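You operate a simulated robot arm through the tools that you are given. There is no shell and no other tool.

You run a simulated robot arm. Do the job below in one go: nothing can be reset, and whatever is moved stays where it is left.

TASK
Scrub the crock with the sudsy cloth, pour in the water and cover it.
Fine: dip the orange cloth in the suds first; cloth and jug back. Set down upright: measuring jug.

The check looks at the end state, three seconds after you hand in, the way a careful person would. Anything else that was tipped, shoved, dropped, spilled or broken makes it a failure. Lids that push on must go on centred and level and be pressed home; caps that screw on are set level and turned clockwise until they are tight. Flat cloth is picked up by pressing the open fingertips on it (5 to 10 N) and closing them slowly along it; thin cloth reads only 2 to 8 mm in the jaws.

THE ROBOT
A 6-joint arm with a two-finger parallel gripper, fixed in place. Base frame: the origin is on the floor under the middle of its stand, x ahead of it, y to its left, z up. Units: cm, degrees, N and s.
It reaches about 106.6 cm from its shoulder. Its first joint turns from -166.0 to 166.0 degrees. Payload 3.91 kg.
The TCP is the grasp point between the finger pads, 3 cm short of the fingertips. In the tool frame z runs along the fingers and y along their closing line. Largest opening 11 cm; finger width 2, thickness 1; the body of the gripper, 4.8 by 11.2 cm, starts 5.5 cm behind the TCP.
Orientation is told as [roll, pitch, yaw] about the base's x, y, z axes, in that order, counted from this pose: with the fingers straight down and closing along the base's y, the tool's x points along the base's -x, its y along +y and its z along -z.

THE INTERFACE
- The arm moves only by the tool apply_moves. Its argument "increments" is a list of rows, each a list of 7 numbers: the finger opening in m, from 0 to 0.11, then the shift along the tool's x, y, z in units of 250 mm (1.0 is 250 mm), then the turn, a rotation vector about the tool's x, y, z in units of 60 degrees (1.0 is 60 degrees). In form: [[gripper, dx, dy, dz, rx, ry, rz], ...]. A call has 1 to 20 rows; each row is the pose to reach, as a shift and turn from the pose commanded when the call began, along the tool's axes at that moment. A call with a number of a shift or a turn outside -1 to 1 is refused whole. Rows are played at 5 a second. More than 5 cm and 8.6 degrees between two rows, or a gripper value outside its range, and nothing of the call is played. A pose out of reach is approached as far as the arm can. The call stops where the force on the tool passes 40 N (or 10 N more than at its start, if that is more) or the arm is blocked; 0.2 s more then pass. The fingers move at their own pace (about 15.3 cm/s each) and stop on an object; they squeeze with about 23 N. The grip force told is the motor's: it shows also when the fingers shut on nothing. Time passes only in rows, and 0.2 s behind the last, so rows that repeat a pose let the fingers close. The reply holds the time, the measured pose of the TCP, the force on the tool along the base axes, the opening and the grip force, in the units named above and with some noise, with the torque about the TCP (base axes, N m) and any sound that the robot's microphone picked up.
- Cameras (640 x 400 px; columns grow to the right, rows downward): "scene" is fixed at [4.99, -64.96, 147.46]; the picture's right is [0.58, -0.81, 0.00], its down [-0.44, -0.31, -0.84] and it looks along [0.69, 0.49, -0.54] (base axes); focal length 274 px, centre (320, 200). "wrist" rides on the gripper at [7.2, 1.7, -10.3] in the tool frame; the picture's right is [-0.23, 0.97, 0.00], its down [-0.76, -0.18, -0.62] and it looks along [-0.61, -0.14, 0.78] (tool axes); focal length 222 px, centre (320, 200).
- camera(camera): a new picture of that camera. The clock stands still meanwhile.
- measure_at(camera, pixels): for up to 12 pixels [column, row] of the newest picture of that camera ("zoom" is the newest enlarged one), the place [x, y, z] in the base frame of the surface seen there, good to about 0.2 cm. The clock stands still meanwhile.
- close_up(camera, box): a new picture of the part [left, top, right, bottom] of that camera's present view, enlarged. The clock stands still meanwhile.
- job_done(): hands the job in; it is judged then, once.

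Leave the gripper open and the arm clear of the work at the hand-in unless told otherwise.

The tools are called after "Emit:" by a JSON object that holds its "fn" and its "kwargs". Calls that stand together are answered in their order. apply_moves: Moves the arm, as the interface text tells. Its arguments: {"type":"object","properties":{"increments":{"type":"array"}},"required":["increments"]} The other tools are called the same way: camera (camera) takes a picture; measure_at (camera, pixels) gives the place of the surface under pixels of a picture; close_up (camera, box) takes an enlarged picture of a part of a camera's view; job_done () hands the job in.

At the start:

```text
clock: 0.0
eef_pos: [54.5, -9.81, 129.1]
tcp_rot: [-0.1, 0.0, -0.2]
ft_force: [-0.3, 0.3, -0.8]
torque: [-0.02, 0.02, 0.03]
opening: 10.99
gripper_force: 0.1
```

scene: 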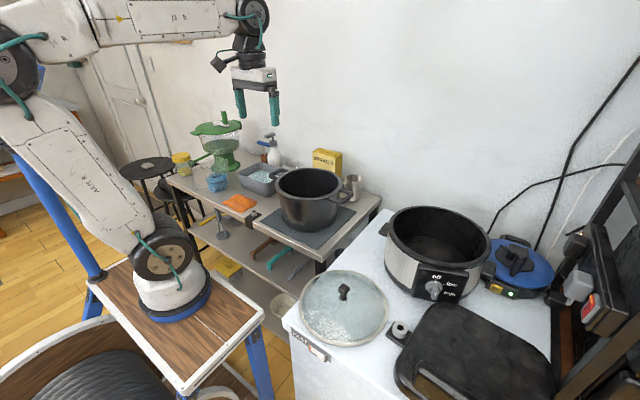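
wrist: 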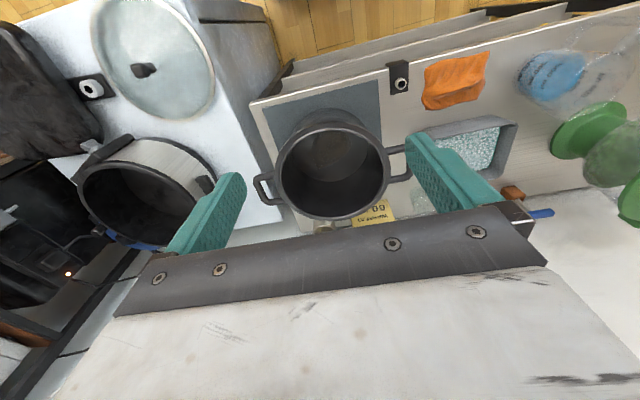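

I see an orange cloth near (238,203), a suds basin near (262,180), a dark pot near (310,195), a slow-cooker crock near (437,245), and a glass lid near (343,307). I'll take enlarged views to identify everything.

Emit:
{"fn": "close_up", "kwargs": {"camera": "scene", "box": [160, 100, 400, 250]}}

Emit:
{"fn": "close_up", "kwargs": {"camera": "scene", "box": [280, 180, 600, 380]}}

Emit:
{"fn": "close_up", "kwargs": {"camera": "wrist", "box": [240, 0, 640, 250]}}

```text
2.67 times, centred on (280, 175) of scene
```

zoom: 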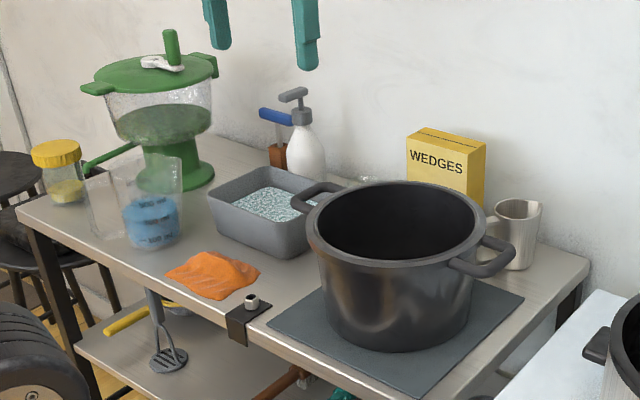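

```text
2.00 times, centred on (440, 280) of scene
```

zoom: 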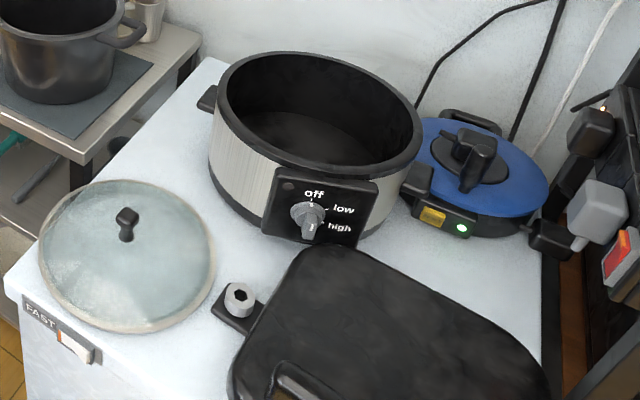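

```text
1.60 times, centred on (440, 125) of wrist
```

zoom: 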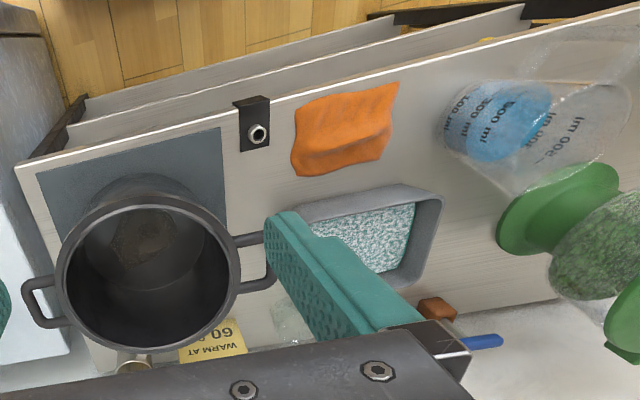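

The zooms show a measuring jug with blue water, a basin of suds, an orange cloth, a dark two-handled pot (brown mark inside?), a slow cooker with off/low/high, and a glass lid. I need to see the insides and measure sizes. I'll enlarge the pot and cooker interiors from the wrist camera.

Emit:
{"fn": "close_up", "kwargs": {"camera": "wrist", "box": [250, 100, 410, 230]}}

Emit:
{"fn": "close_up", "kwargs": {"camera": "wrist", "box": [40, 0, 260, 250]}}

Emit:
{"fn": "close_up", "kwargs": {"camera": "scene", "box": [370, 190, 580, 320]}}

```text
3.08 times, centred on (330, 165) of wrist
```

zoom: 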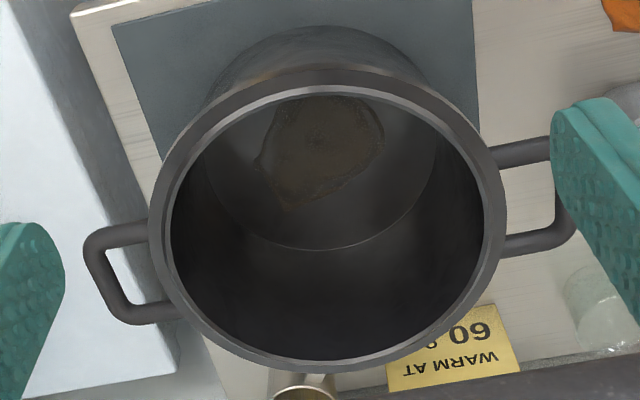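

```text
1.60 times, centred on (150, 125) of wrist
```

zoom: 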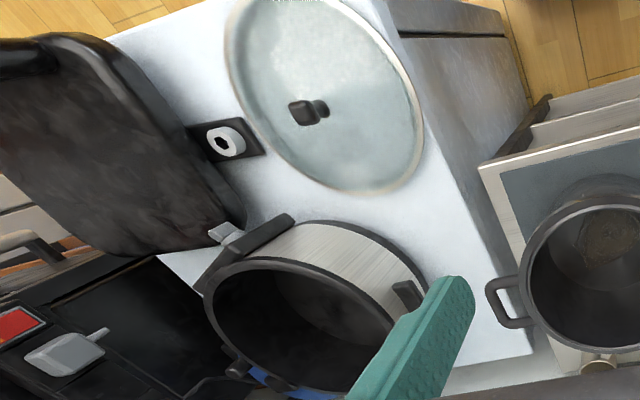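

```text
3.05 times, centred on (475, 255) of scene
```

zoom: 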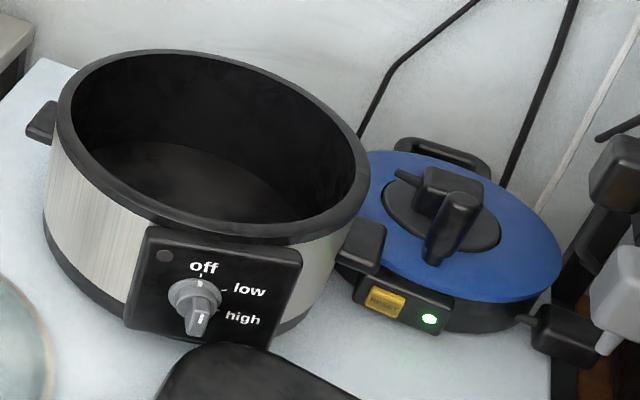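

The pot on the mat has a brown patch on its bottom; the slow cooker's bottom is unclear. I'll measure the rims, the lid, and the table objects in the scene image.

Emit:
{"fn": "camera", "kwargs": {"camera": "scene"}}

Emit:
{"fn": "measure_at", "kwargs": {"camera": "scene", "pixels": [[302, 306], [387, 306], [343, 272], [343, 346], [344, 291], [388, 222], [489, 245], [430, 207], [450, 269], [435, 250], [435, 232], [465, 275]]}}

Emit:
{"fn": "measure_at", "kwargs": {"camera": "scene", "pixels": [[275, 183], [342, 186], [308, 168], [308, 198], [308, 190], [310, 230], [238, 203], [262, 178], [217, 182], [343, 218], [322, 247], [352, 185]]}}

```text
taken
```

scene: 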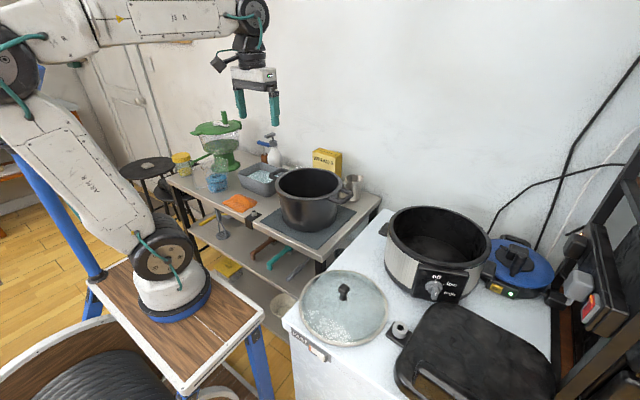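

```text
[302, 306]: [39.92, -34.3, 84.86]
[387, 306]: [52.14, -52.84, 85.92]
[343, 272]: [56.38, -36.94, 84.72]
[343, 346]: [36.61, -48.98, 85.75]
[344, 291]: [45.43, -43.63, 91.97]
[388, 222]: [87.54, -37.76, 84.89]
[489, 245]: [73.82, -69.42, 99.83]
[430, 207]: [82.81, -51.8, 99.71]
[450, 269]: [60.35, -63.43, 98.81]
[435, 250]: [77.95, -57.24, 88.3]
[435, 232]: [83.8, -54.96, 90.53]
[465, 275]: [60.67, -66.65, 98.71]
```

```text
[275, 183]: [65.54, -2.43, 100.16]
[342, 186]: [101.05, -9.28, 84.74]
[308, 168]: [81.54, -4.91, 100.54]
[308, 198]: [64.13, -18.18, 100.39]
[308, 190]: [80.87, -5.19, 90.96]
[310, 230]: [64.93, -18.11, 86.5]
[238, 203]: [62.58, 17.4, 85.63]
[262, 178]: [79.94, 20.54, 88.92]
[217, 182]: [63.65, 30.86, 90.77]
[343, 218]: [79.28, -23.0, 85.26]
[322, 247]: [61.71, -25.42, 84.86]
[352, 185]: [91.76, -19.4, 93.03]
```

Measured sizes: the lid is about 22–23 cm across at about (46,-43.5), the pot rim is about 21.5 cm across and the cooker is about 25 cm outside. To tell which vessel is the crock, I'll move the wrist camera over the slow cooker and look inside it.

Emit:
{"fn": "apply_moves", "kwargs": {"increments": [[0.11, -0.04, -0.16, 0.013, 0, 0, 0], [0.11, -0.08, -0.32, 0.027, 0, 0, 0], [0.11, -0.12, -0.48, 0.04, 0, 0, 0], [0.11, -0.16, -0.64, 0.053, 0, 0, 0], [0.11, -0.2, -0.8, 0.067, 0, 0, 0], [0.11, -0.24, -0.96, 0.08, 0, 0, 0]]}}

Emit:
{"fn": "apply_moves", "kwargs": {"increments": [[0.11, -0.04, -0.15, 0.013, 0, 0, 0], [0.11, -0.08, -0.3, 0.027, 0, 0, 0], [0.11, -0.12, -0.45, 0.04, 0, 0, 0], [0.11, -0.16, -0.6, 0.053, 0, 0, 0], [0.11, -0.2, -0.75, 0.067, 0, 0, 0], [0.11, -0.24, -0.9, 0.08, 0, 0, 0]]}}

Emit:
{"fn": "camera", "kwargs": {"camera": "wrist"}}

```text
clock: 1.4
eef_pos: [60.41, -33.97, 127.15]
tcp_rot: [-0.1, 0.0, 0.0]
ft_force: [-0.4, 0.0, 0.0]
torque: [-0.04, 0.0, -0.01]
opening: 11.01
gripper_force: 0.1
```

```text
clock: 2.8
eef_pos: [66.49, -56.35, 125.12]
tcp_rot: [-0.1, -0.1, 0.0]
ft_force: [-1.3, -0.2, -0.3]
torque: [-0.04, 0.0, 0.01]
opening: 11.01
gripper_force: 0.0
```

```text
taken
```

wrist: 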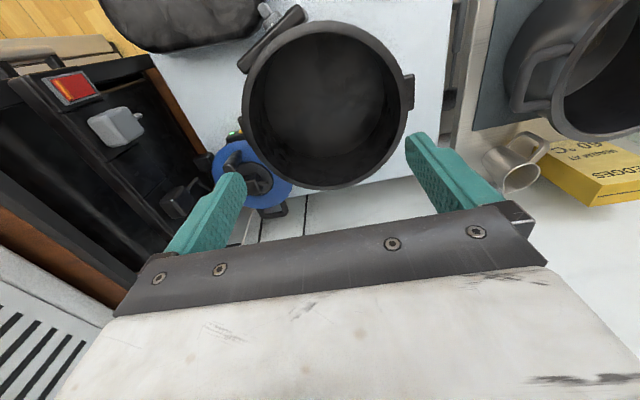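

The cooker interior is visible now. I'll zoom in on it and measure its rim and bottom.

Emit:
{"fn": "close_up", "kwargs": {"camera": "wrist", "box": [220, 0, 440, 200]}}

Emit:
{"fn": "measure_at", "kwargs": {"camera": "wrist", "pixels": [[244, 110], [406, 90], [320, 23], [335, 187], [320, 85], [290, 60], [360, 60], [330, 120], [255, 110], [398, 92], [300, 90], [340, 90]]}}

```text
2.00 times, centred on (330, 100) of wrist
```

zoom: 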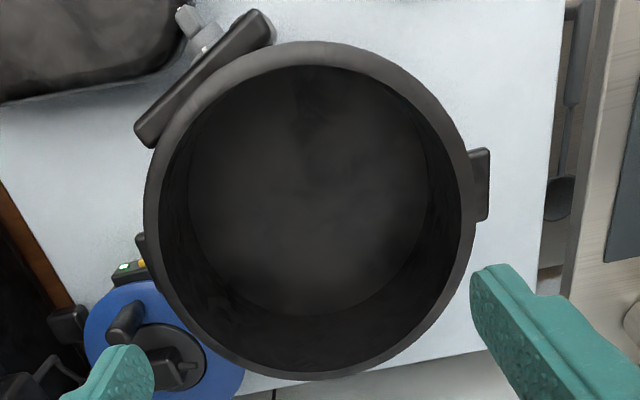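

```text
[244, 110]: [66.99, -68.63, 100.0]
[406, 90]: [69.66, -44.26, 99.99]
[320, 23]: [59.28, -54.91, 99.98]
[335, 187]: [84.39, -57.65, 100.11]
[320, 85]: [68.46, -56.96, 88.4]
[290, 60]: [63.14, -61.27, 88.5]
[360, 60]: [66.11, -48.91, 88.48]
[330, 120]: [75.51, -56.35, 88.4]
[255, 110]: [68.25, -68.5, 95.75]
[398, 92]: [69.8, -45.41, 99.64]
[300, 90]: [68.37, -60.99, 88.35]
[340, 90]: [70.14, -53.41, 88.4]
```

The cooker's rim is about 25 cm outside at z=100, its bottom is at 88.4, and I see no obvious stain there. Next I'll look at the lid from above for an accurate diameter.

Emit:
{"fn": "apply_moves", "kwargs": {"increments": [[0.11, 0.16, 0.08, 0.0, 0, 0, 0], [0.11, 0.32, 0.16, 0.0, 0, 0, 0], [0.11, 0.48, 0.24, 0.0, 0, 0, 0], [0.11, 0.64, 0.32, 0.0, 0, 0, 0], [0.11, 0.8, 0.4, 0.0, 0, 0, 0], [0.11, 0.94, 0.46, 0.0, 0, 0, 0]]}}

Emit:
{"fn": "camera", "kwargs": {"camera": "wrist"}}

```text
clock: 4.2
eef_pos: [43.0, -44.78, 125.08]
tcp_rot: [0.0, 0.1, -0.2]
ft_force: [0.1, -1.1, 0.6]
torque: [0.04, 0.03, 0.01]
opening: 11.0
gripper_force: 0.0
```

```text
taken
```

wrist: 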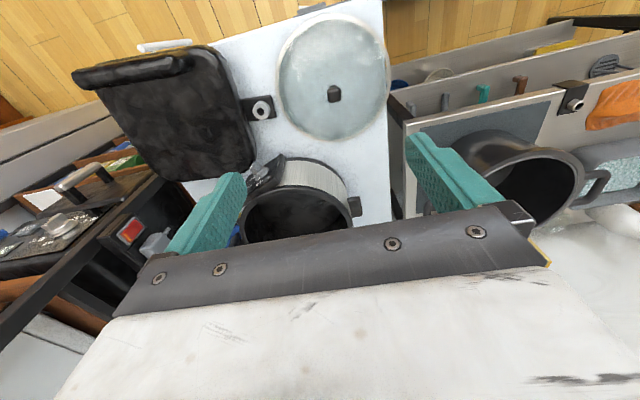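

The lid is near (333,78). I'll zoom in on it and measure its edges and knob.

Emit:
{"fn": "close_up", "kwargs": {"camera": "wrist", "box": [253, 3, 413, 153]}}

Emit:
{"fn": "measure_at", "kwargs": {"camera": "wrist", "pixels": [[280, 78], [388, 68], [325, 17], [340, 138], [334, 93], [333, 60], [284, 75], [384, 70], [326, 21], [339, 134], [300, 30], [375, 110]]}}

```text
2.67 times, centred on (333, 78) of wrist
```

zoom: 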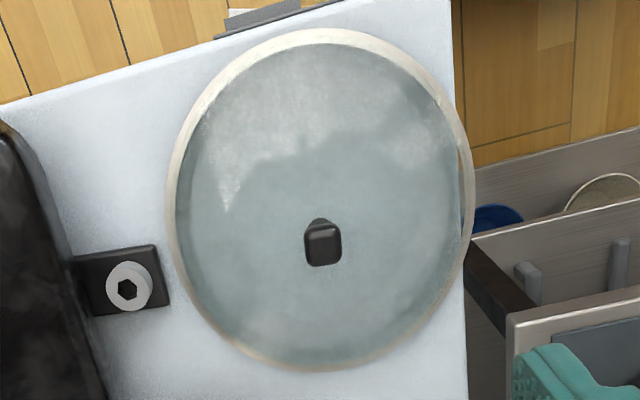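

```text
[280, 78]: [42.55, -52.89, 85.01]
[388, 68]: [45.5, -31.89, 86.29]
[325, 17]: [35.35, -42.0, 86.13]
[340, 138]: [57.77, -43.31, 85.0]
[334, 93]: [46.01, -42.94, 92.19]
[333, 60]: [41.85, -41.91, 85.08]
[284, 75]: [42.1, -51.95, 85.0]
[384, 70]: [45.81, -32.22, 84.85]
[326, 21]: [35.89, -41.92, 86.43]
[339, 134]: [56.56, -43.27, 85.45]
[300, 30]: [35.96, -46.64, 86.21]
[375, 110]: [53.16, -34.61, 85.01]
```

The lid measures about 22 cm across, centred near (46.4,-42.8), with its knob top at z≈92. Next I'll look straight down at the dark pot to measure it and check the patch.

Emit:
{"fn": "apply_moves", "kwargs": {"increments": [[0.11, -0.1, 0.16, 0.0, 0, 0, 0], [0.11, -0.2, 0.32, 0.0, 0, 0, 0], [0.11, -0.3, 0.48, 0.0, 0, 0, 0], [0.11, -0.4, 0.64, 0.0, 0, 0, 0], [0.11, -0.5, 0.8, 0.0, 0, 0, 0], [0.11, -0.6, 0.96, 0.0, 0, 0, 0]]}}

Emit:
{"fn": "apply_moves", "kwargs": {"increments": [[0.11, -0.1, 0.15, 0.0, 0, 0, 0], [0.11, -0.2, 0.3, 0.0, 0, 0, 0], [0.11, -0.3, 0.45, 0.0, 0, 0, 0]]}}

Emit:
{"fn": "camera", "kwargs": {"camera": "wrist"}}

```text
clock: 5.6
eef_pos: [57.99, -20.99, 125.16]
tcp_rot: [0.0, 0.0, -0.1]
ft_force: [0.2, -1.2, -0.1]
torque: [0.01, -0.04, 0.04]
opening: 10.98
gripper_force: 0.2
```

```text
clock: 6.4
eef_pos: [65.34, -9.54, 124.88]
tcp_rot: [-0.1, 0.0, -0.1]
ft_force: [-1.1, -0.1, 0.6]
torque: [0.0, -0.04, 0.01]
opening: 10.99
gripper_force: 0.0
```

```text
taken
```

wrist: 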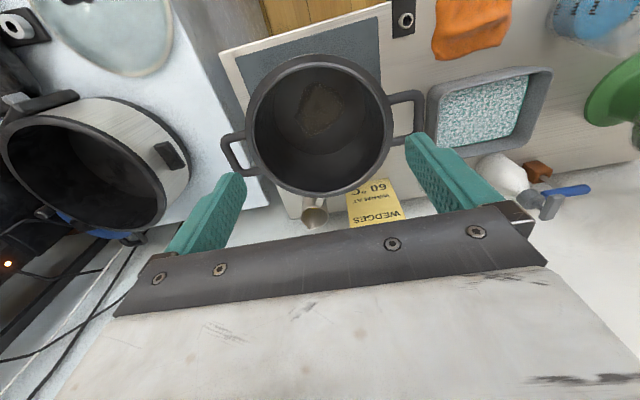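

The pot's bottom shows a brown patch near (320,108). I'll zoom in and measure the pot's rim.

Emit:
{"fn": "close_up", "kwargs": {"camera": "wrist", "box": [220, 40, 440, 210]}}

Emit:
{"fn": "measure_at", "kwargs": {"camera": "wrist", "pixels": [[248, 125], [390, 112], [314, 59], [326, 192], [320, 108], [305, 125], [332, 90], [340, 130], [258, 125], [381, 112], [315, 66], [325, 185]]}}

Emit:
{"fn": "measure_at", "kwargs": {"camera": "wrist", "pixels": [[440, 20], [500, 15], [440, 50], [490, 45], [470, 30], [430, 100], [548, 78], [475, 150], [480, 110], [530, 80], [500, 130], [450, 95]]}}

```text
2.35 times, centred on (330, 125) of wrist
```

zoom: 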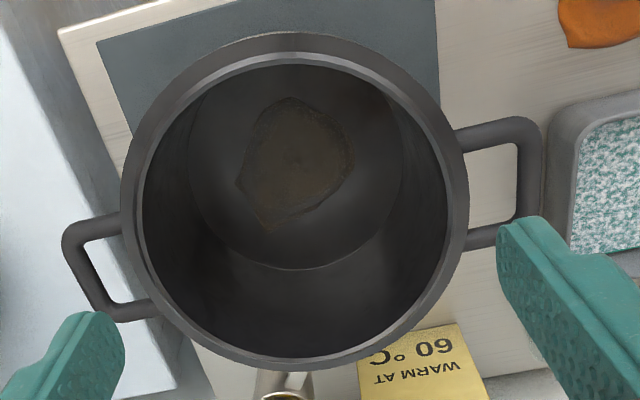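

```text
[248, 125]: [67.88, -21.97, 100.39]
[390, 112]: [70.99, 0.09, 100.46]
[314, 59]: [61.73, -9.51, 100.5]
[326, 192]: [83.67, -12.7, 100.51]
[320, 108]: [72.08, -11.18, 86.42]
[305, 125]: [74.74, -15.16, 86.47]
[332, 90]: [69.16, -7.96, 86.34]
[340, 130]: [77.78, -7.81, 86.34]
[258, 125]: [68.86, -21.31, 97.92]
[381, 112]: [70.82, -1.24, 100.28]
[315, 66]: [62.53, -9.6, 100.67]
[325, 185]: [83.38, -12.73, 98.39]
```

```text
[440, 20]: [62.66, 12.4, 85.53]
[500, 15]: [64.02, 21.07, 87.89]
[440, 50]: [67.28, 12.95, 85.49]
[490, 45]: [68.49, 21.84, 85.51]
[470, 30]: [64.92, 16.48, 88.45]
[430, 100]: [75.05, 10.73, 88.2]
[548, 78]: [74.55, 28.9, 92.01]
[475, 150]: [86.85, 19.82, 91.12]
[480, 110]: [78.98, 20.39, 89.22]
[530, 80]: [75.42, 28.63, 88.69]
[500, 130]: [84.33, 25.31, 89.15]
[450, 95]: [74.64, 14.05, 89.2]
```

The pot is the match. Its outer rim is about 22.2 cm, centred near (72.7,-11.1) at z=100.4, the same as the lid. Its bottom (z≈86.4) carries the brown grime around (72.3,-11), while the cooker is clean and too wide for the lid. So the dark pot is the crock to scrub.

Next I'll look at the cloth, basin and jug from above.

Emit:
{"fn": "apply_moves", "kwargs": {"increments": [[0.11, 0.07, 0.16, 0.0, 0, 0, 0], [0.11, 0.14, 0.32, 0.0, 0, 0, 0], [0.11, 0.21, 0.48, 0.0, 0, 0, 0], [0.11, 0.28, 0.64, 0.0, 0, 0, 0], [0.11, 0.35, 0.8, 0.0, 0, 0, 0], [0.11, 0.42, 0.96, 0.0, 0, 0, 0]]}}

Emit:
{"fn": "camera", "kwargs": {"camera": "wrist"}}

```text
clock: 7.8
eef_pos: [55.02, 14.44, 125.11]
tcp_rot: [0.0, 0.0, -0.1]
ft_force: [-0.3, -0.7, 0.3]
torque: [0.03, 0.0, 0.03]
opening: 11.0
gripper_force: 0.2
```

```text
taken
```

wrist: 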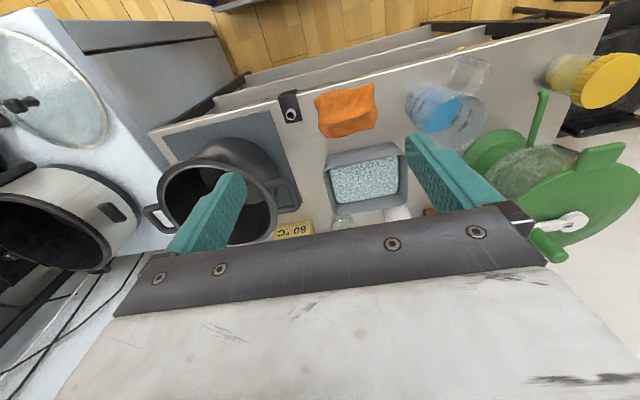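

I can see the jug at (440,110), the cloth at (347,108) and the basin at (363,180). I'll zoom in on them and measure the jug.

Emit:
{"fn": "close_up", "kwargs": {"camera": "wrist", "box": [290, 50, 530, 210]}}

Emit:
{"fn": "measure_at", "kwargs": {"camera": "wrist", "pixels": [[408, 105], [432, 88], [456, 92], [485, 100], [484, 125], [460, 145], [437, 132], [415, 125], [435, 108], [485, 62], [450, 62], [470, 85]]}}

Emit:
{"fn": "measure_at", "kwargs": {"camera": "wrist", "pixels": [[318, 95], [372, 86], [323, 137], [376, 125], [345, 108], [345, 120], [350, 95], [345, 100], [360, 115], [330, 120], [335, 105], [362, 100]]}}

```text
2.50 times, centred on (410, 130) of wrist
```

zoom: 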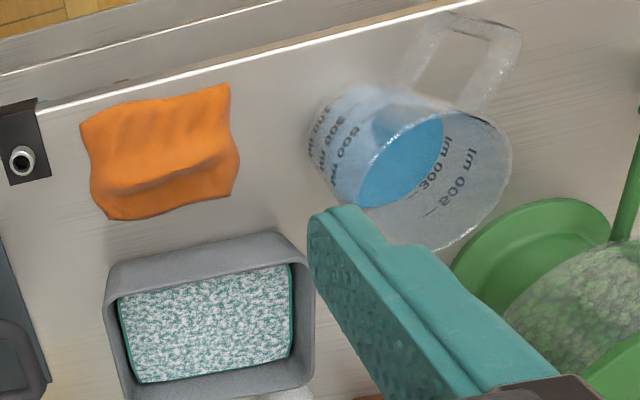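

```text
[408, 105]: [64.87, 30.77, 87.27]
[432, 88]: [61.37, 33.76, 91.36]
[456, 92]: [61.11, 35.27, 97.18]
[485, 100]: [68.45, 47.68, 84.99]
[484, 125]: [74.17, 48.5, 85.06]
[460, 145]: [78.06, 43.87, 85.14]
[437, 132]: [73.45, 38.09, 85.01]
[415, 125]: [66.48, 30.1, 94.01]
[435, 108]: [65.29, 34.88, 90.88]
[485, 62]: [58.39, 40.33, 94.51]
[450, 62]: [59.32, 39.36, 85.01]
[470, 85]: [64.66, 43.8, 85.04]
```

```text
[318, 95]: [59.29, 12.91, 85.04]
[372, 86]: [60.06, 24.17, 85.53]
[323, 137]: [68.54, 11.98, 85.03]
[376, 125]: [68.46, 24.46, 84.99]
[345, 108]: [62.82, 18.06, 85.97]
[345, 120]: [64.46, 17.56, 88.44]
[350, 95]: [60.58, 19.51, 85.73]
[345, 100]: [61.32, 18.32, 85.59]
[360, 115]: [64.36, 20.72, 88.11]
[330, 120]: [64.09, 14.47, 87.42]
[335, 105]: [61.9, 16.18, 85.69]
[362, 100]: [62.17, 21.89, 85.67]
```

The cloth has a raised fold along y near (64.3,17.7), with its top at z≈88.4 on a table at z=85. I'll turn the hand 90° so the fingers close along x across the fold, with the camera on the pot side away from the jug, and come down above the cloth.

Emit:
{"fn": "apply_moves", "kwargs": {"increments": [[0.11, -0.062, 0.023, 0.08, 0, 0, -0.125], [0.11, -0.124, 0.045, 0.16, 0, 0, -0.25], [0.11, -0.186, 0.068, 0.24, 0, 0, -0.375], [0.11, -0.248, 0.09, 0.32, 0, 0, -0.5], [0.11, -0.31, 0.113, 0.4, 0, 0, -0.625], [0.11, -0.372, 0.136, 0.48, 0, 0, -0.75]]}}

Emit:
{"fn": "apply_moves", "kwargs": {"increments": [[0.11, 0, 0, 0.05, 0, 0, -0.125], [0.11, 0, 0, 0.1, 0, 0, -0.25], [0.11, 0, 0, 0.15, 0, 0, -0.375], [0.11, 0, 0, 0.2, 0, 0, -0.5], [0.11, 0, 0, 0.25, 0, 0, -0.625], [0.11, 0, 0, 0.3, 0, 0, -0.75]]}}

Emit:
{"fn": "camera", "kwargs": {"camera": "wrist"}}

Emit:
{"fn": "camera", "kwargs": {"camera": "scene"}}

```text
clock: 9.2
eef_pos: [64.51, 17.82, 113.06]
tcp_rot: [0.0, 0.0, 45.1]
ft_force: [-0.6, -0.6, -0.1]
torque: [-0.02, 0.0, -0.03]
opening: 11.0
gripper_force: 0.1
```

```text
clock: 10.6
eef_pos: [64.41, 17.81, 105.64]
tcp_rot: [0.0, 0.0, 90.1]
ft_force: [-0.4, -0.3, 0.8]
torque: [-0.02, -0.01, 0.02]
opening: 10.99
gripper_force: 0.1
```

```text
taken
```

wrist: 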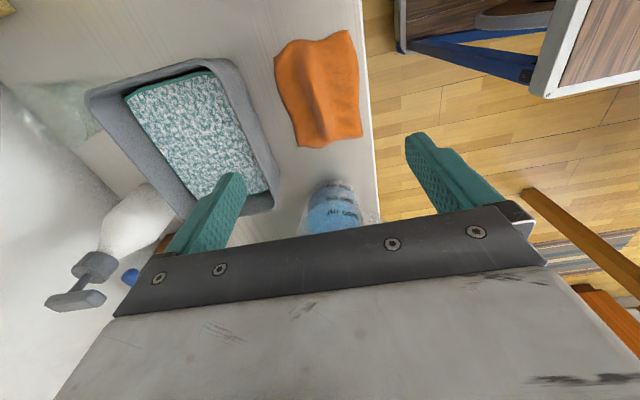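

```text
taken
```

scene: 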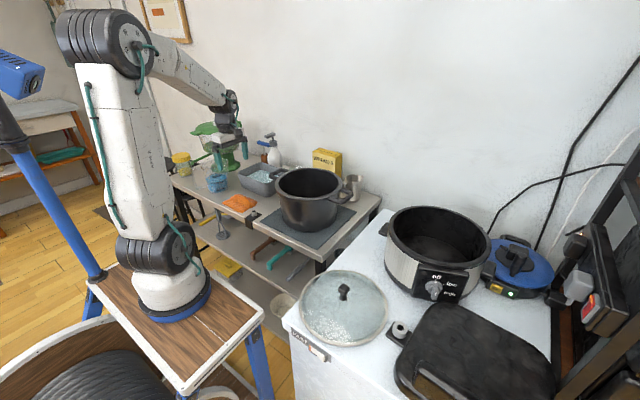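

I now have a clear view of the cloth's fold around (313,88). I'll measure the fold, the basin and the spray bottle.

Emit:
{"fn": "measure_at", "kwargs": {"camera": "wrist", "pixels": [[303, 45], [310, 70], [318, 95], [325, 120], [330, 138], [290, 60], [340, 60], [300, 100], [345, 110], [298, 140], [278, 55], [350, 35]]}}

Emit:
{"fn": "measure_at", "kwargs": {"camera": "wrist", "pixels": [[90, 95], [222, 62], [275, 190], [190, 120], [210, 90], [240, 150], [140, 98], [205, 75], [268, 195], [130, 210], [95, 265], [318, 190]]}}

Emit:
{"fn": "close_up", "kwargs": {"camera": "wrist", "box": [250, 20, 390, 160]}}

```text
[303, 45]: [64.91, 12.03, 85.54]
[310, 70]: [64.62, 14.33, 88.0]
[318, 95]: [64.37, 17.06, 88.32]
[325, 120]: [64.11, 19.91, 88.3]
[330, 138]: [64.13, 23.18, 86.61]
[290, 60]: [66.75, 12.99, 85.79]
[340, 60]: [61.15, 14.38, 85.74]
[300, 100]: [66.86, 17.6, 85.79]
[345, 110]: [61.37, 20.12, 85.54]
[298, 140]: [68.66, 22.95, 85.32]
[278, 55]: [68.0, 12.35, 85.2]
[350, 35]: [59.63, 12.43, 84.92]
```

```text
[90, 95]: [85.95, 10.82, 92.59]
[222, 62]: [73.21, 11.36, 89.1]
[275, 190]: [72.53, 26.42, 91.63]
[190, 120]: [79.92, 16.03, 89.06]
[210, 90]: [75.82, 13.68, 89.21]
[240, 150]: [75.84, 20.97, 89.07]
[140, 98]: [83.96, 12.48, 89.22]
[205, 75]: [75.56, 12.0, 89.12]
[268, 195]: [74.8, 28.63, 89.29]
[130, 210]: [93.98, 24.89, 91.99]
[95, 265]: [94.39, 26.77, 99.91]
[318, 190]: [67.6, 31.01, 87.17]
```

```text
2.86 times, centred on (320, 90) of wrist
```

zoom: 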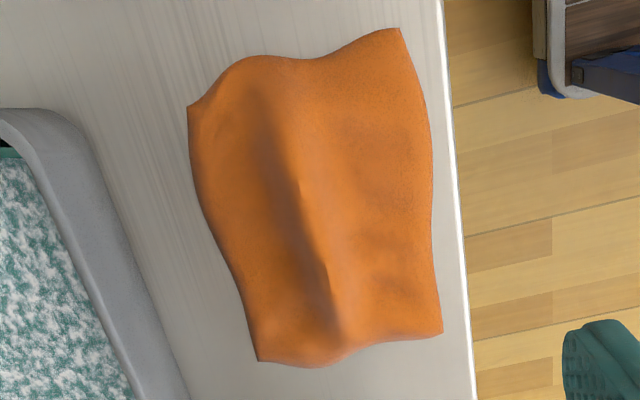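

The fold runs along y at x≈64.3, with a flat border on both sides. I'll set the opening to 5 cm and come down to just above contact (TCP z≈90).

Emit:
{"fn": "apply_moves", "kwargs": {"increments": [[0.05, 0.0, 0, 0.12, 0, 0, 0], [0.05, 0.01, 0, 0.24, 0, 0, 0], [0.05, 0.01, 0, 0.36, 0, 0, 0], [0.05, 0.01, 0, 0.48, 0, 0, 0], [0.05, 0.01, 0, 0.58, 0, 0, 0], [0.05, 0.01, 0, 0.62, 0, 0, 0]]}}

Emit:
{"fn": "camera", "kwargs": {"camera": "wrist"}}

```text
clock: 12.0
eef_pos: [64.47, 17.52, 90.04]
tcp_rot: [0.0, 0.0, 89.9]
ft_force: [0.2, 0.8, 0.2]
torque: [-0.02, 0.0, 0.03]
opening: 4.99
gripper_force: 0.0
```

```text
taken
```

wrist: 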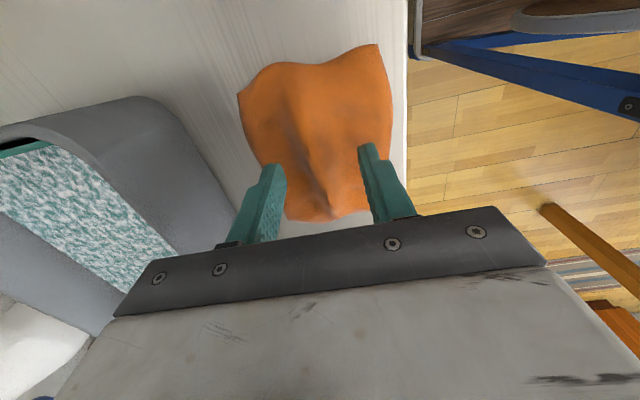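

The fingers straddle the fold. I'll lower in small steps toward light contact and watch the force.

Emit:
{"fn": "apply_moves", "kwargs": {"increments": [[0.05, 0, 0, 0.016, 0, 0, 0], [0.05, 0, 0, 0.032, 0, 0, 0], [0.05, 0, 0, 0.044, 0, 0, 0], [0.05, 0, 0, 0.05, 0, 0, 0], [0.05, 0, 0, 0.05, 0, 0, 0]]}}

```text
clock: 13.2
eef_pos: [64.46, 17.43, 88.84]
tcp_rot: [0.0, -0.1, 89.9]
ft_force: [0.1, 0.1, 0.8]
torque: [0.0, 0.01, 0.03]
opening: 5.04
gripper_force: 0.0
```

Fingertips are at about 85.8 with no contact force yet. I'll go down in finer 1 mm steps.

Emit:
{"fn": "apply_moves", "kwargs": {"increments": [[0.05, 0, 0, 0.004, 0, 0, 0], [0.05, 0, 0, 0.008, 0, 0, 0], [0.05, 0, 0, 0.012, 0, 0, 0], [0.05, 0, 0, 0.016, 0, 0, 0], [0.05, 0, 0, 0.016, 0, 0, 0]]}}

```text
clock: 14.4
eef_pos: [64.5, 17.55, 88.55]
tcp_rot: [-0.2, 0.0, 89.8]
ft_force: [0.5, -0.3, 40.1]
torque: [-0.05, 0.35, -0.01]
opening: 5.0
gripper_force: 0.1
```

Contact came on stiffly at 40 N. I'll back off a fraction of a millimetre to get 5–10 N.

Emit:
{"fn": "apply_moves", "kwargs": {"increments": [[0.05, 0, 0, -0.002, 0, 0, 0], [0.05, 0, 0, -0.003, 0, 0, 0], [0.05, 0, 0, -0.003, 0, 0, 0]]}}

```text
clock: 15.2
eef_pos: [64.46, 17.45, 88.69]
tcp_rot: [-0.1, 0.0, 89.9]
ft_force: [2.8, -0.5, 27.7]
torque: [0.01, -0.06, -0.05]
opening: 4.99
gripper_force: 0.1
```

Now 27.7 N; about 1.2 mm more should bring it to around 7 N.

Emit:
{"fn": "apply_moves", "kwargs": {"increments": [[0.05, 0, 0, -0.003, 0, 0, 0], [0.05, 0, 0, -0.005, 0, 0, 0], [0.05, 0, 0, -0.005, 0, 0, 0]]}}

```text
clock: 16.0
eef_pos: [64.4, 17.5, 88.57]
tcp_rot: [0.0, 0.0, 90.0]
ft_force: [1.4, -0.6, 12.1]
torque: [-0.02, -0.08, -0.01]
opening: 5.01
gripper_force: 0.0
```

12 N. I'll ease off slightly to about 8 N and close the fingers slowly along the cloth.

Emit:
{"fn": "apply_moves", "kwargs": {"increments": [[0.05, 0, 0, -0.001, 0, 0, 0], [0.046, 0, 0, -0.001, 0, 0, 0], [0.042, 0, 0, -0.001, 0, 0, 0], [0.038, 0, 0, -0.001, 0, 0, 0], [0.034, 0, 0, -0.001, 0, 0, 0], [0.03, 0, 0, -0.001, 0, 0, 0], [0.026, 0, 0, -0.001, 0, 0, 0], [0.022, 0, 0, -0.001, 0, 0, 0], [0.018, 0, 0, -0.001, 0, 0, 0], [0.014, 0, 0, -0.001, 0, 0, 0], [0.01, 0, 0, -0.001, 0, 0, 0], [0.006, 0, 0, -0.001, 0, 0, 0], [0.002, 0, 0, -0.001, 0, 0, 0], [0.0, 0, 0, -0.001, 0, 0, 0], [0.0, 0, 0, -0.001, 0, 0, 0], [0.0, 0, 0, -0.001, 0, 0, 0]]}}

Emit:
{"fn": "camera", "kwargs": {"camera": "wrist"}}

```text
clock: 19.4
eef_pos: [64.56, 17.52, 88.74]
tcp_rot: [0.0, -0.1, 89.9]
ft_force: [-0.3, -1.4, 1.8]
torque: [-0.02, -0.01, -0.01]
opening: 2.43
gripper_force: 23.0
```

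```text
taken
```

wrist: 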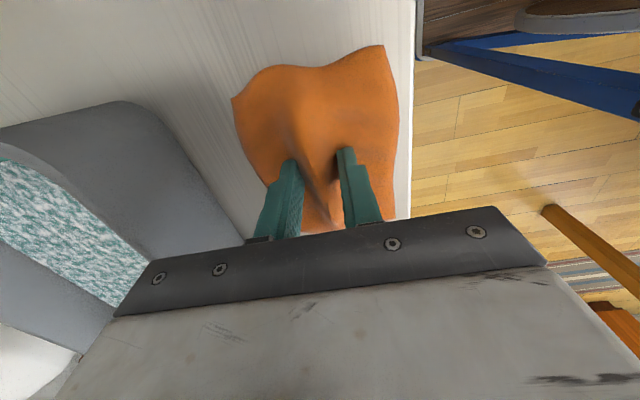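

The jaws stopped at 2.43 cm with full grip force, which is thicker than plain cloth would be. I'll lift a little and look at what comes up.

Emit:
{"fn": "apply_moves", "kwargs": {"increments": [[0.0, 0, 0, -0.02, 0, 0, 0], [0.0, 0, 0, -0.04, 0, 0, 0], [0.0, 0, 0, -0.06, 0, 0, 0], [0.0, 0, 0, -0.08, 0, 0, 0], [0.0, 0, 0, -0.08, 0, 0, 0]]}}

Emit:
{"fn": "camera", "kwargs": {"camera": "wrist"}}

Emit:
{"fn": "close_up", "kwargs": {"camera": "scene", "box": [190, 150, 310, 230]}}

```text
clock: 20.6
eef_pos: [64.39, 17.69, 90.75]
tcp_rot: [0.1, 0.1, 89.9]
ft_force: [-0.2, -0.7, 0.0]
torque: [0.01, 0.02, -0.01]
opening: 2.44
gripper_force: 23.1
```

```text
taken
```

wrist: 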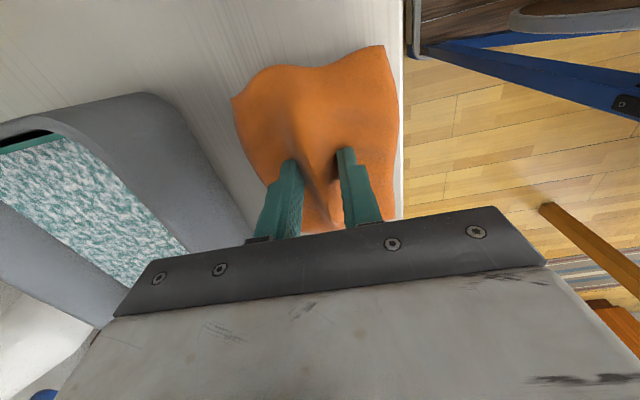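

```text
5.00 times, centred on (250, 190) of scene
```

zoom: 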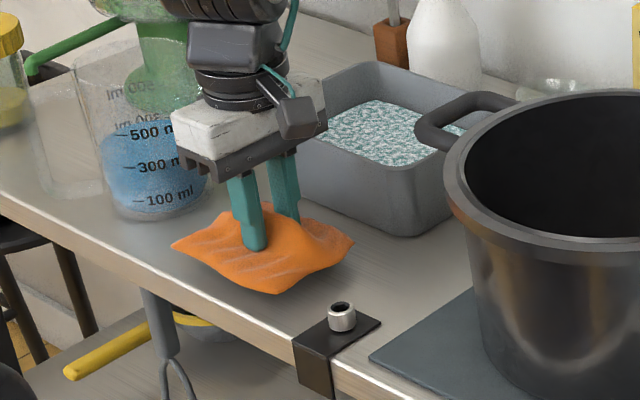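

The cloth comes up with the fingers as one piece with nothing visible under it, so the fold is held. I'll lift higher and look underneath before moving to the basin.

Emit:
{"fn": "apply_moves", "kwargs": {"increments": [[0.0, 0, 0, -0.08, 0, 0, 0], [0.0, 0, 0, -0.16, 0, 0, 0], [0.0, 0, 0, -0.24, 0, 0, 0], [0.0, 0, 0, -0.32, 0, 0, 0], [0.0, 0, 0, -0.36, 0, 0, 0], [0.0, 0, 0, -0.36, 0, 0, 0]]}}

Emit:
{"fn": "camera", "kwargs": {"camera": "wrist"}}

Emit:
{"fn": "close_up", "kwargs": {"camera": "scene", "box": [190, 130, 310, 220]}}

```text
clock: 22.0
eef_pos: [64.46, 17.55, 99.56]
tcp_rot: [0.0, -0.1, 89.9]
ft_force: [-0.4, -0.5, -0.2]
torque: [-0.03, 0.0, 0.02]
opening: 2.4
gripper_force: 23.3
```

```text
taken
```

wrist: 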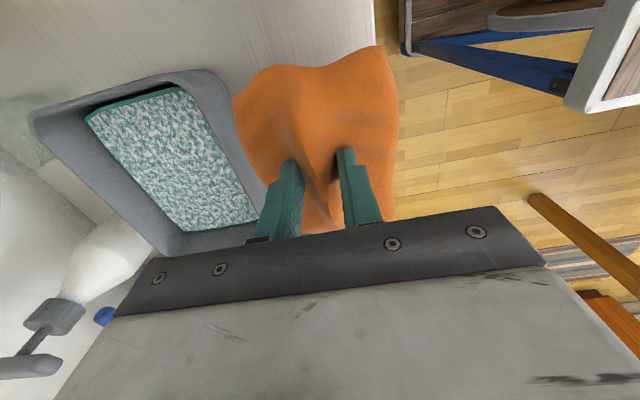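

```text
4.44 times, centred on (250, 175) of scene
```

zoom: 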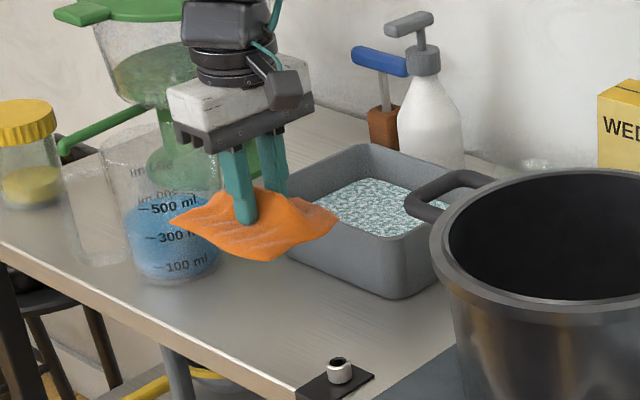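

The cloth is held cleanly and the table beneath is empty. I'll measure the suds corners and rim in this view to centre the dip.

Emit:
{"fn": "measure_at", "kwargs": {"camera": "wrist", "pixels": [[92, 118], [180, 90], [253, 218], [190, 226], [165, 150], [36, 115], [205, 75], [180, 250], [150, 235], [218, 90], [60, 130], [100, 95]]}}

```text
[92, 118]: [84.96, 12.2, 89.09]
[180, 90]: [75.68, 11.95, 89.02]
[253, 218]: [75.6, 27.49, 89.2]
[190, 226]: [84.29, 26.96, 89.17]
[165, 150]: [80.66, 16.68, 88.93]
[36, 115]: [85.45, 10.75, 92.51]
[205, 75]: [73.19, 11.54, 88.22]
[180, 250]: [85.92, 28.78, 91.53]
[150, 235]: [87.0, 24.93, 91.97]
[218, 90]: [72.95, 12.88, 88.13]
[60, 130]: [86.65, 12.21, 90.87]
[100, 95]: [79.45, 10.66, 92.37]
```

The suds fill x≈75–85, y≈12–27.7 at z≈89.1, with the rim at 92.4. I'll move the cloth over the centre at (80.2,19.7).

Emit:
{"fn": "apply_moves", "kwargs": {"increments": [[0.0, -0.02, -0.14, 0, 0, 0, 0], [0.0, -0.04, -0.28, 0, 0, 0, 0], [0.0, -0.06, -0.42, 0, 0, 0, 0], [0.0, -0.08, -0.56, 0, 0, 0, 0], [0.0, -0.086, -0.63, 0, 0, 0, 0], [0.0, -0.086, -0.63, 0, 0, 0, 0]]}}

Emit:
{"fn": "camera", "kwargs": {"camera": "wrist"}}

Emit:
{"fn": "close_up", "kwargs": {"camera": "scene", "box": [190, 110, 330, 220]}}

```text
clock: 23.4
eef_pos: [80.17, 19.71, 99.51]
tcp_rot: [-0.1, 0.1, 89.8]
ft_force: [0.2, 0.0, -0.9]
torque: [-0.02, -0.01, -0.02]
opening: 2.42
gripper_force: 22.8
```

```text
taken
```

wrist: 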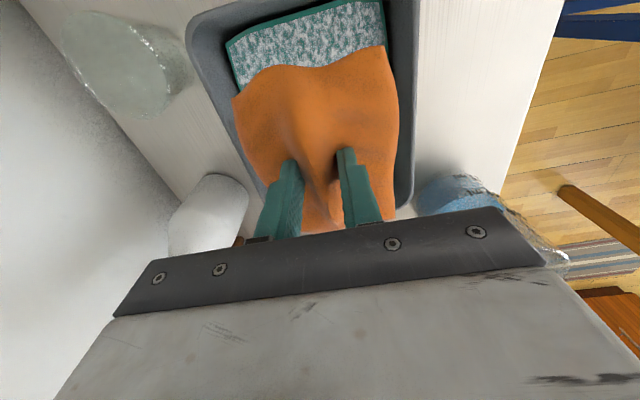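

```text
3.64 times, centred on (260, 165) of scene
```

zoom: 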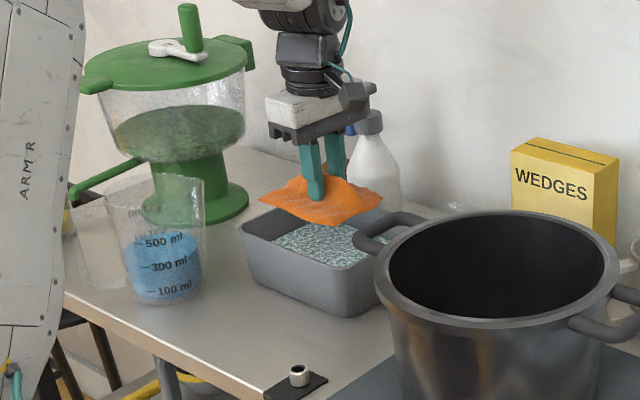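

The cloth is over the suds. I'll lower it about 9 cm so its underside goes into the suds, and hold there.

Emit:
{"fn": "apply_moves", "kwargs": {"increments": [[0.0, 0, 0, 0.08, 0, 0, 0], [0.0, 0, 0, 0.16, 0, 0, 0], [0.0, 0, 0, 0.24, 0, 0, 0], [0.0, 0, 0, 0.29, 0, 0, 0], [0.0, 0, 0, 0.32, 0, 0, 0], [0.0, 0, 0, 0.345, 0, 0, 0], [0.0, 0, 0, 0.345, 0, 0, 0], [0.0, 0, 0, 0.345, 0, 0, 0], [0.0, 0, 0, 0.345, 0, 0, 0]]}}

Emit:
{"fn": "camera", "kwargs": {"camera": "wrist"}}

Emit:
{"fn": "close_up", "kwargs": {"camera": "scene", "box": [210, 130, 330, 220]}}

```text
clock: 25.4
eef_pos: [80.21, 19.79, 91.1]
tcp_rot: [0.0, 0.0, 89.9]
ft_force: [0.3, 0.3, -0.4]
torque: [0.0, -0.02, 0.0]
opening: 2.42
gripper_force: 22.8
```

```text
taken
```

wrist: 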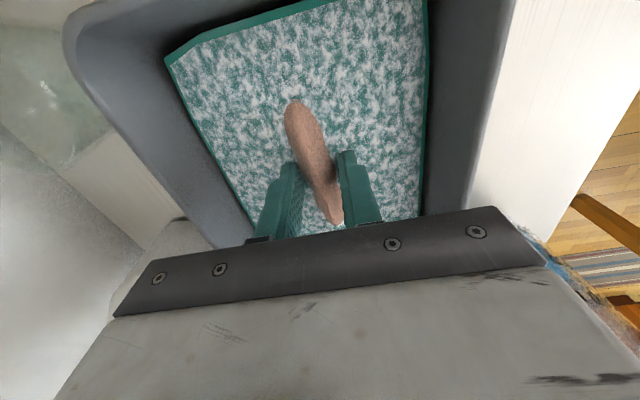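

```text
4.44 times, centred on (270, 175) of scene
```

zoom: 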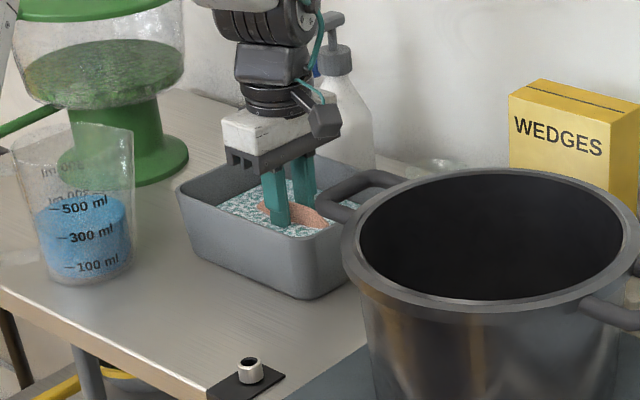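

The cloth has visibly darkened and is soaked. I'll lift it slowly, let it drain a few seconds low over the basin, and then raise it above the pot's height.

Emit:
{"fn": "apply_moves", "kwargs": {"increments": [[0.0, 0, 0, -0.04, 0, 0, 0], [0.0, 0, 0, -0.08, 0, 0, 0], [0.0, 0, 0, -0.12, 0, 0, 0], [0.0, 0, 0, -0.14, 0, 0, 0], [0.0, 0, 0, -0.14, 0, 0, 0], [0.0, 0, 0, -0.14, 0, 0, 0], [0.0, 0, 0, -0.14, 0, 0, 0], [0.0, 0, 0, -0.14, 0, 0, 0], [0.0, 0, 0, -0.14, 0, 0, 0], [0.0, 0, 0, -0.14, 0, 0, 0], [0.0, 0, 0, -0.14, 0, 0, 0], [0.0, 0, 0, -0.14, 0, 0, 0], [0.0, 0, 0, -0.14, 0, 0, 0], [0.0, 0, 0, -0.14, 0, 0, 0], [0.0, 0, 0, -0.14, 0, 0, 0], [0.0, 0, 0, -0.14, 0, 0, 0], [0.0, 0, 0, -0.14, 0, 0, 0], [0.0, 0, 0, -0.14, 0, 0, 0]]}}

Emit:
{"fn": "apply_moves", "kwargs": {"increments": [[0.0, 0, 0, -0.1, 0, 0, 0], [0.0, 0, 0, -0.2, 0, 0, 0], [0.0, 0, 0, -0.3, 0, 0, 0], [0.0, 0, 0, -0.4, 0, 0, 0], [0.0, 0, 0, -0.5, 0, 0, 0], [0.0, 0, 0, -0.6, 0, 0, 0], [0.0, 0, 0, -0.66, 0, 0, 0], [0.0, 0, 0, -0.66, 0, 0, 0], [0.0, 0, 0, -0.66, 0, 0, 0]]}}

Emit:
{"fn": "camera", "kwargs": {"camera": "wrist"}}

Emit:
{"fn": "close_up", "kwargs": {"camera": "scene", "box": [200, 90, 380, 220]}}

```text
clock: 29.2
eef_pos: [80.16, 19.65, 94.52]
tcp_rot: [0.0, 0.0, 89.9]
ft_force: [0.9, -1.1, -0.9]
torque: [0.01, -0.02, 0.01]
opening: 2.4
gripper_force: 23.2
```

```text
clock: 31.2
eef_pos: [80.21, 19.72, 111.1]
tcp_rot: [-0.1, 0.0, 89.9]
ft_force: [0.1, 0.1, -0.1]
torque: [0.0, 0.0, 0.04]
opening: 2.39
gripper_force: 23.2
```

```text
taken
```

wrist: 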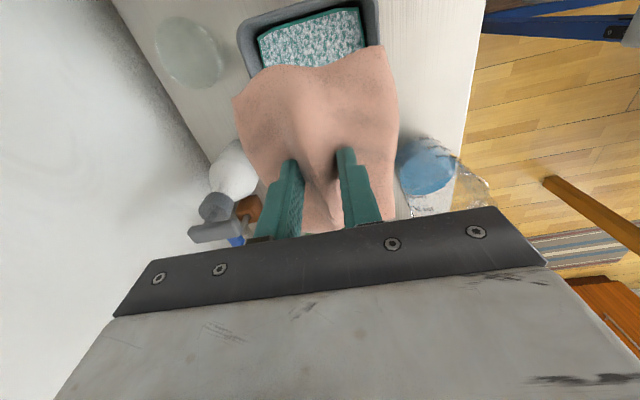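

```text
3.08 times, centred on (290, 155) of scene
```

zoom: 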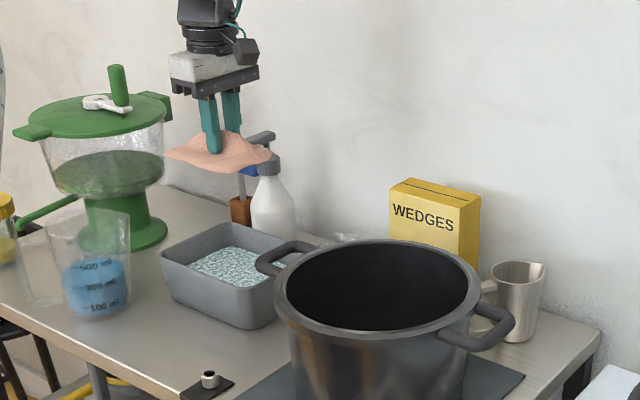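

The cloth is now pale pink with suds and drips are gone. I'll carry it at height to over the pot's centre at about (72.6,-11.2), in two moves.

Emit:
{"fn": "apply_moves", "kwargs": {"increments": [[0.0, 0.15, 0.06, 0, 0, 0, 0], [0.0, 0.3, 0.12, 0, 0, 0, 0], [0.0, 0.45, 0.18, 0, 0, 0, 0], [0.0, 0.6, 0.24, 0, 0, 0, 0], [0.0, 0.75, 0.27, 0, 0, 0, 0]]}}

Emit:
{"fn": "apply_moves", "kwargs": {"increments": [[0.0, 0.12, 0.01, 0, 0, 0, 0], [0.0, 0.24, 0.02, 0, 0, 0, 0], [0.0, 0.36, 0.028, 0, 0, 0, 0], [0.0, 0.48, 0.034, 0, 0, 0, 0], [0.0, 0.486, 0.034, 0, 0, 0, 0]]}}

Emit:
{"fn": "camera", "kwargs": {"camera": "wrist"}}

Emit:
{"fn": "close_up", "kwargs": {"camera": "scene", "box": [220, 100, 400, 240]}}

```text
clock: 32.4
eef_pos: [73.09, 0.88, 111.22]
tcp_rot: [0.0, 0.1, 89.9]
ft_force: [0.8, 0.3, -0.2]
torque: [0.0, 0.01, 0.02]
opening: 2.38
gripper_force: 23.2
```

```text
clock: 33.6
eef_pos: [72.51, -11.35, 111.07]
tcp_rot: [-0.1, 0.1, 90.0]
ft_force: [0.9, -0.2, 0.5]
torque: [-0.01, 0.04, -0.01]
opening: 2.39
gripper_force: 23.4
```

```text
taken
```

wrist: 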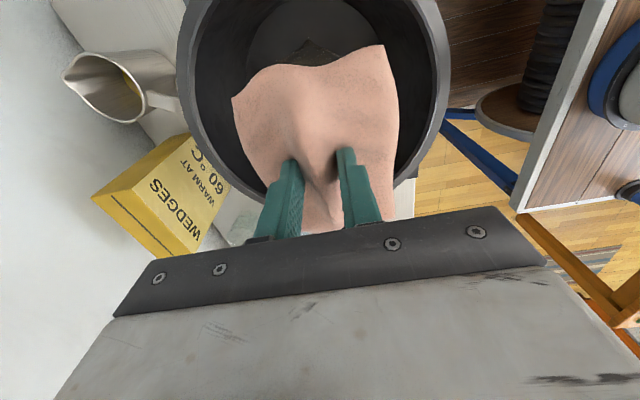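

```text
2.86 times, centred on (310, 170) of scene
```

zoom: 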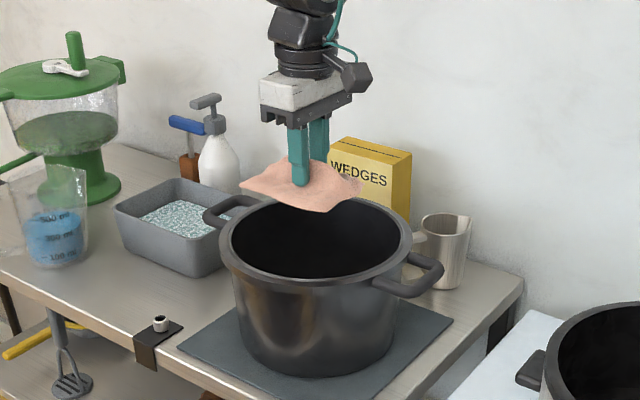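

The cloth is centred over the pot. I'll lower it inside, shifting 0.5 cm toward +y to keep the camera housing clear of the rim, and stop just above the bottom.

Emit:
{"fn": "apply_moves", "kwargs": {"increments": [[0.0, -0.01, 0, 0.12, 0, 0, 0], [0.0, -0.02, 0, 0.24, 0, 0, 0], [0.0, -0.02, 0, 0.36, 0, 0, 0], [0.0, -0.02, 0, 0.46, 0, 0, 0], [0.0, -0.02, 0, 0.56, 0, 0, 0], [0.0, -0.02, 0, 0.65, 0, 0, 0], [0.0, -0.02, 0, 0.72, 0, 0, 0], [0.0, -0.02, 0, 0.76, 0, 0, 0], [0.0, -0.02, 0, 0.78, 0, 0, 0], [0.0, -0.02, 0, 0.78, 0, 0, 0]]}}

Emit:
{"fn": "camera", "kwargs": {"camera": "wrist"}}

Emit:
{"fn": "close_up", "kwargs": {"camera": "scene", "box": [240, 120, 380, 250]}}

```text
clock: 35.8
eef_pos: [72.58, -10.68, 91.53]
tcp_rot: [0.1, 0.0, 90.0]
ft_force: [-0.1, -0.8, 0.1]
torque: [0.03, 0.04, 0.0]
opening: 2.38
gripper_force: 23.1
```

```text
taken
```

wrist: 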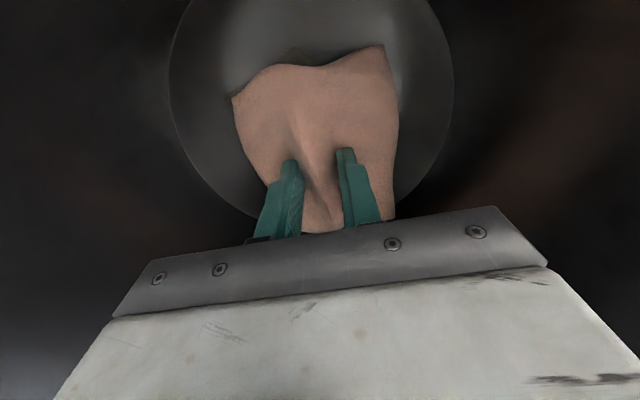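

```text
3.08 times, centred on (310, 185) of scene
```

zoom: 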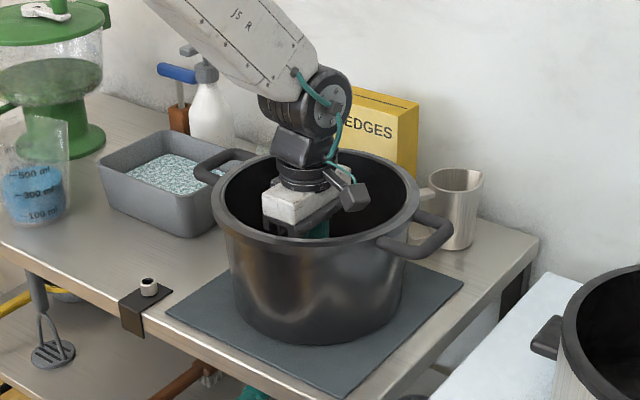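

All is clear inside. I'll lower in small steps to feel the bottom.

Emit:
{"fn": "apply_moves", "kwargs": {"increments": [[0.0, 0, 0, 0.012, 0, 0, 0], [0.0, 0, 0, 0.024, 0, 0, 0], [0.0, 0, 0, 0.036, 0, 0, 0], [0.0, 0, 0, 0.044, 0, 0, 0], [0.0, 0, 0, 0.044, 0, 0, 0]]}}

```text
clock: 37.0
eef_pos: [72.45, -10.68, 90.48]
tcp_rot: [0.0, 0.0, 89.9]
ft_force: [0.6, 0.3, -0.4]
torque: [0.01, -0.02, 0.02]
opening: 2.38
gripper_force: 23.0
```

No contact yet at TCP 90.48. I'll continue in 0.5 mm steps.

Emit:
{"fn": "apply_moves", "kwargs": {"increments": [[0.0, 0, 0, 0.003, 0, 0, 0], [0.0, 0, 0, 0.006, 0, 0, 0], [0.0, 0, 0, 0.009, 0, 0, 0], [0.0, 0, 0, 0.011, 0, 0, 0], [0.0, 0, 0, 0.011, 0, 0, 0]]}}

```text
clock: 38.2
eef_pos: [72.45, -10.79, 90.12]
tcp_rot: [0.0, 0.0, 90.0]
ft_force: [-0.3, 0.0, 0.4]
torque: [0.0, 0.0, -0.01]
opening: 2.39
gripper_force: 23.1
```

Emit:
{"fn": "apply_moves", "kwargs": {"increments": [[0.0, 0, 0, 0.002, 0, 0, 0], [0.0, 0, 0, 0.004, 0, 0, 0], [0.0, 0, 0, 0.006, 0, 0, 0], [0.0, 0, 0, 0.006, 0, 0, 0]]}}

```text
clock: 39.2
eef_pos: [72.53, -10.61, 90.02]
tcp_rot: [-0.2, 0.0, 90.0]
ft_force: [-0.8, -1.7, 8.9]
torque: [-0.02, 0.06, 0.02]
opening: 2.34
gripper_force: 22.9
```

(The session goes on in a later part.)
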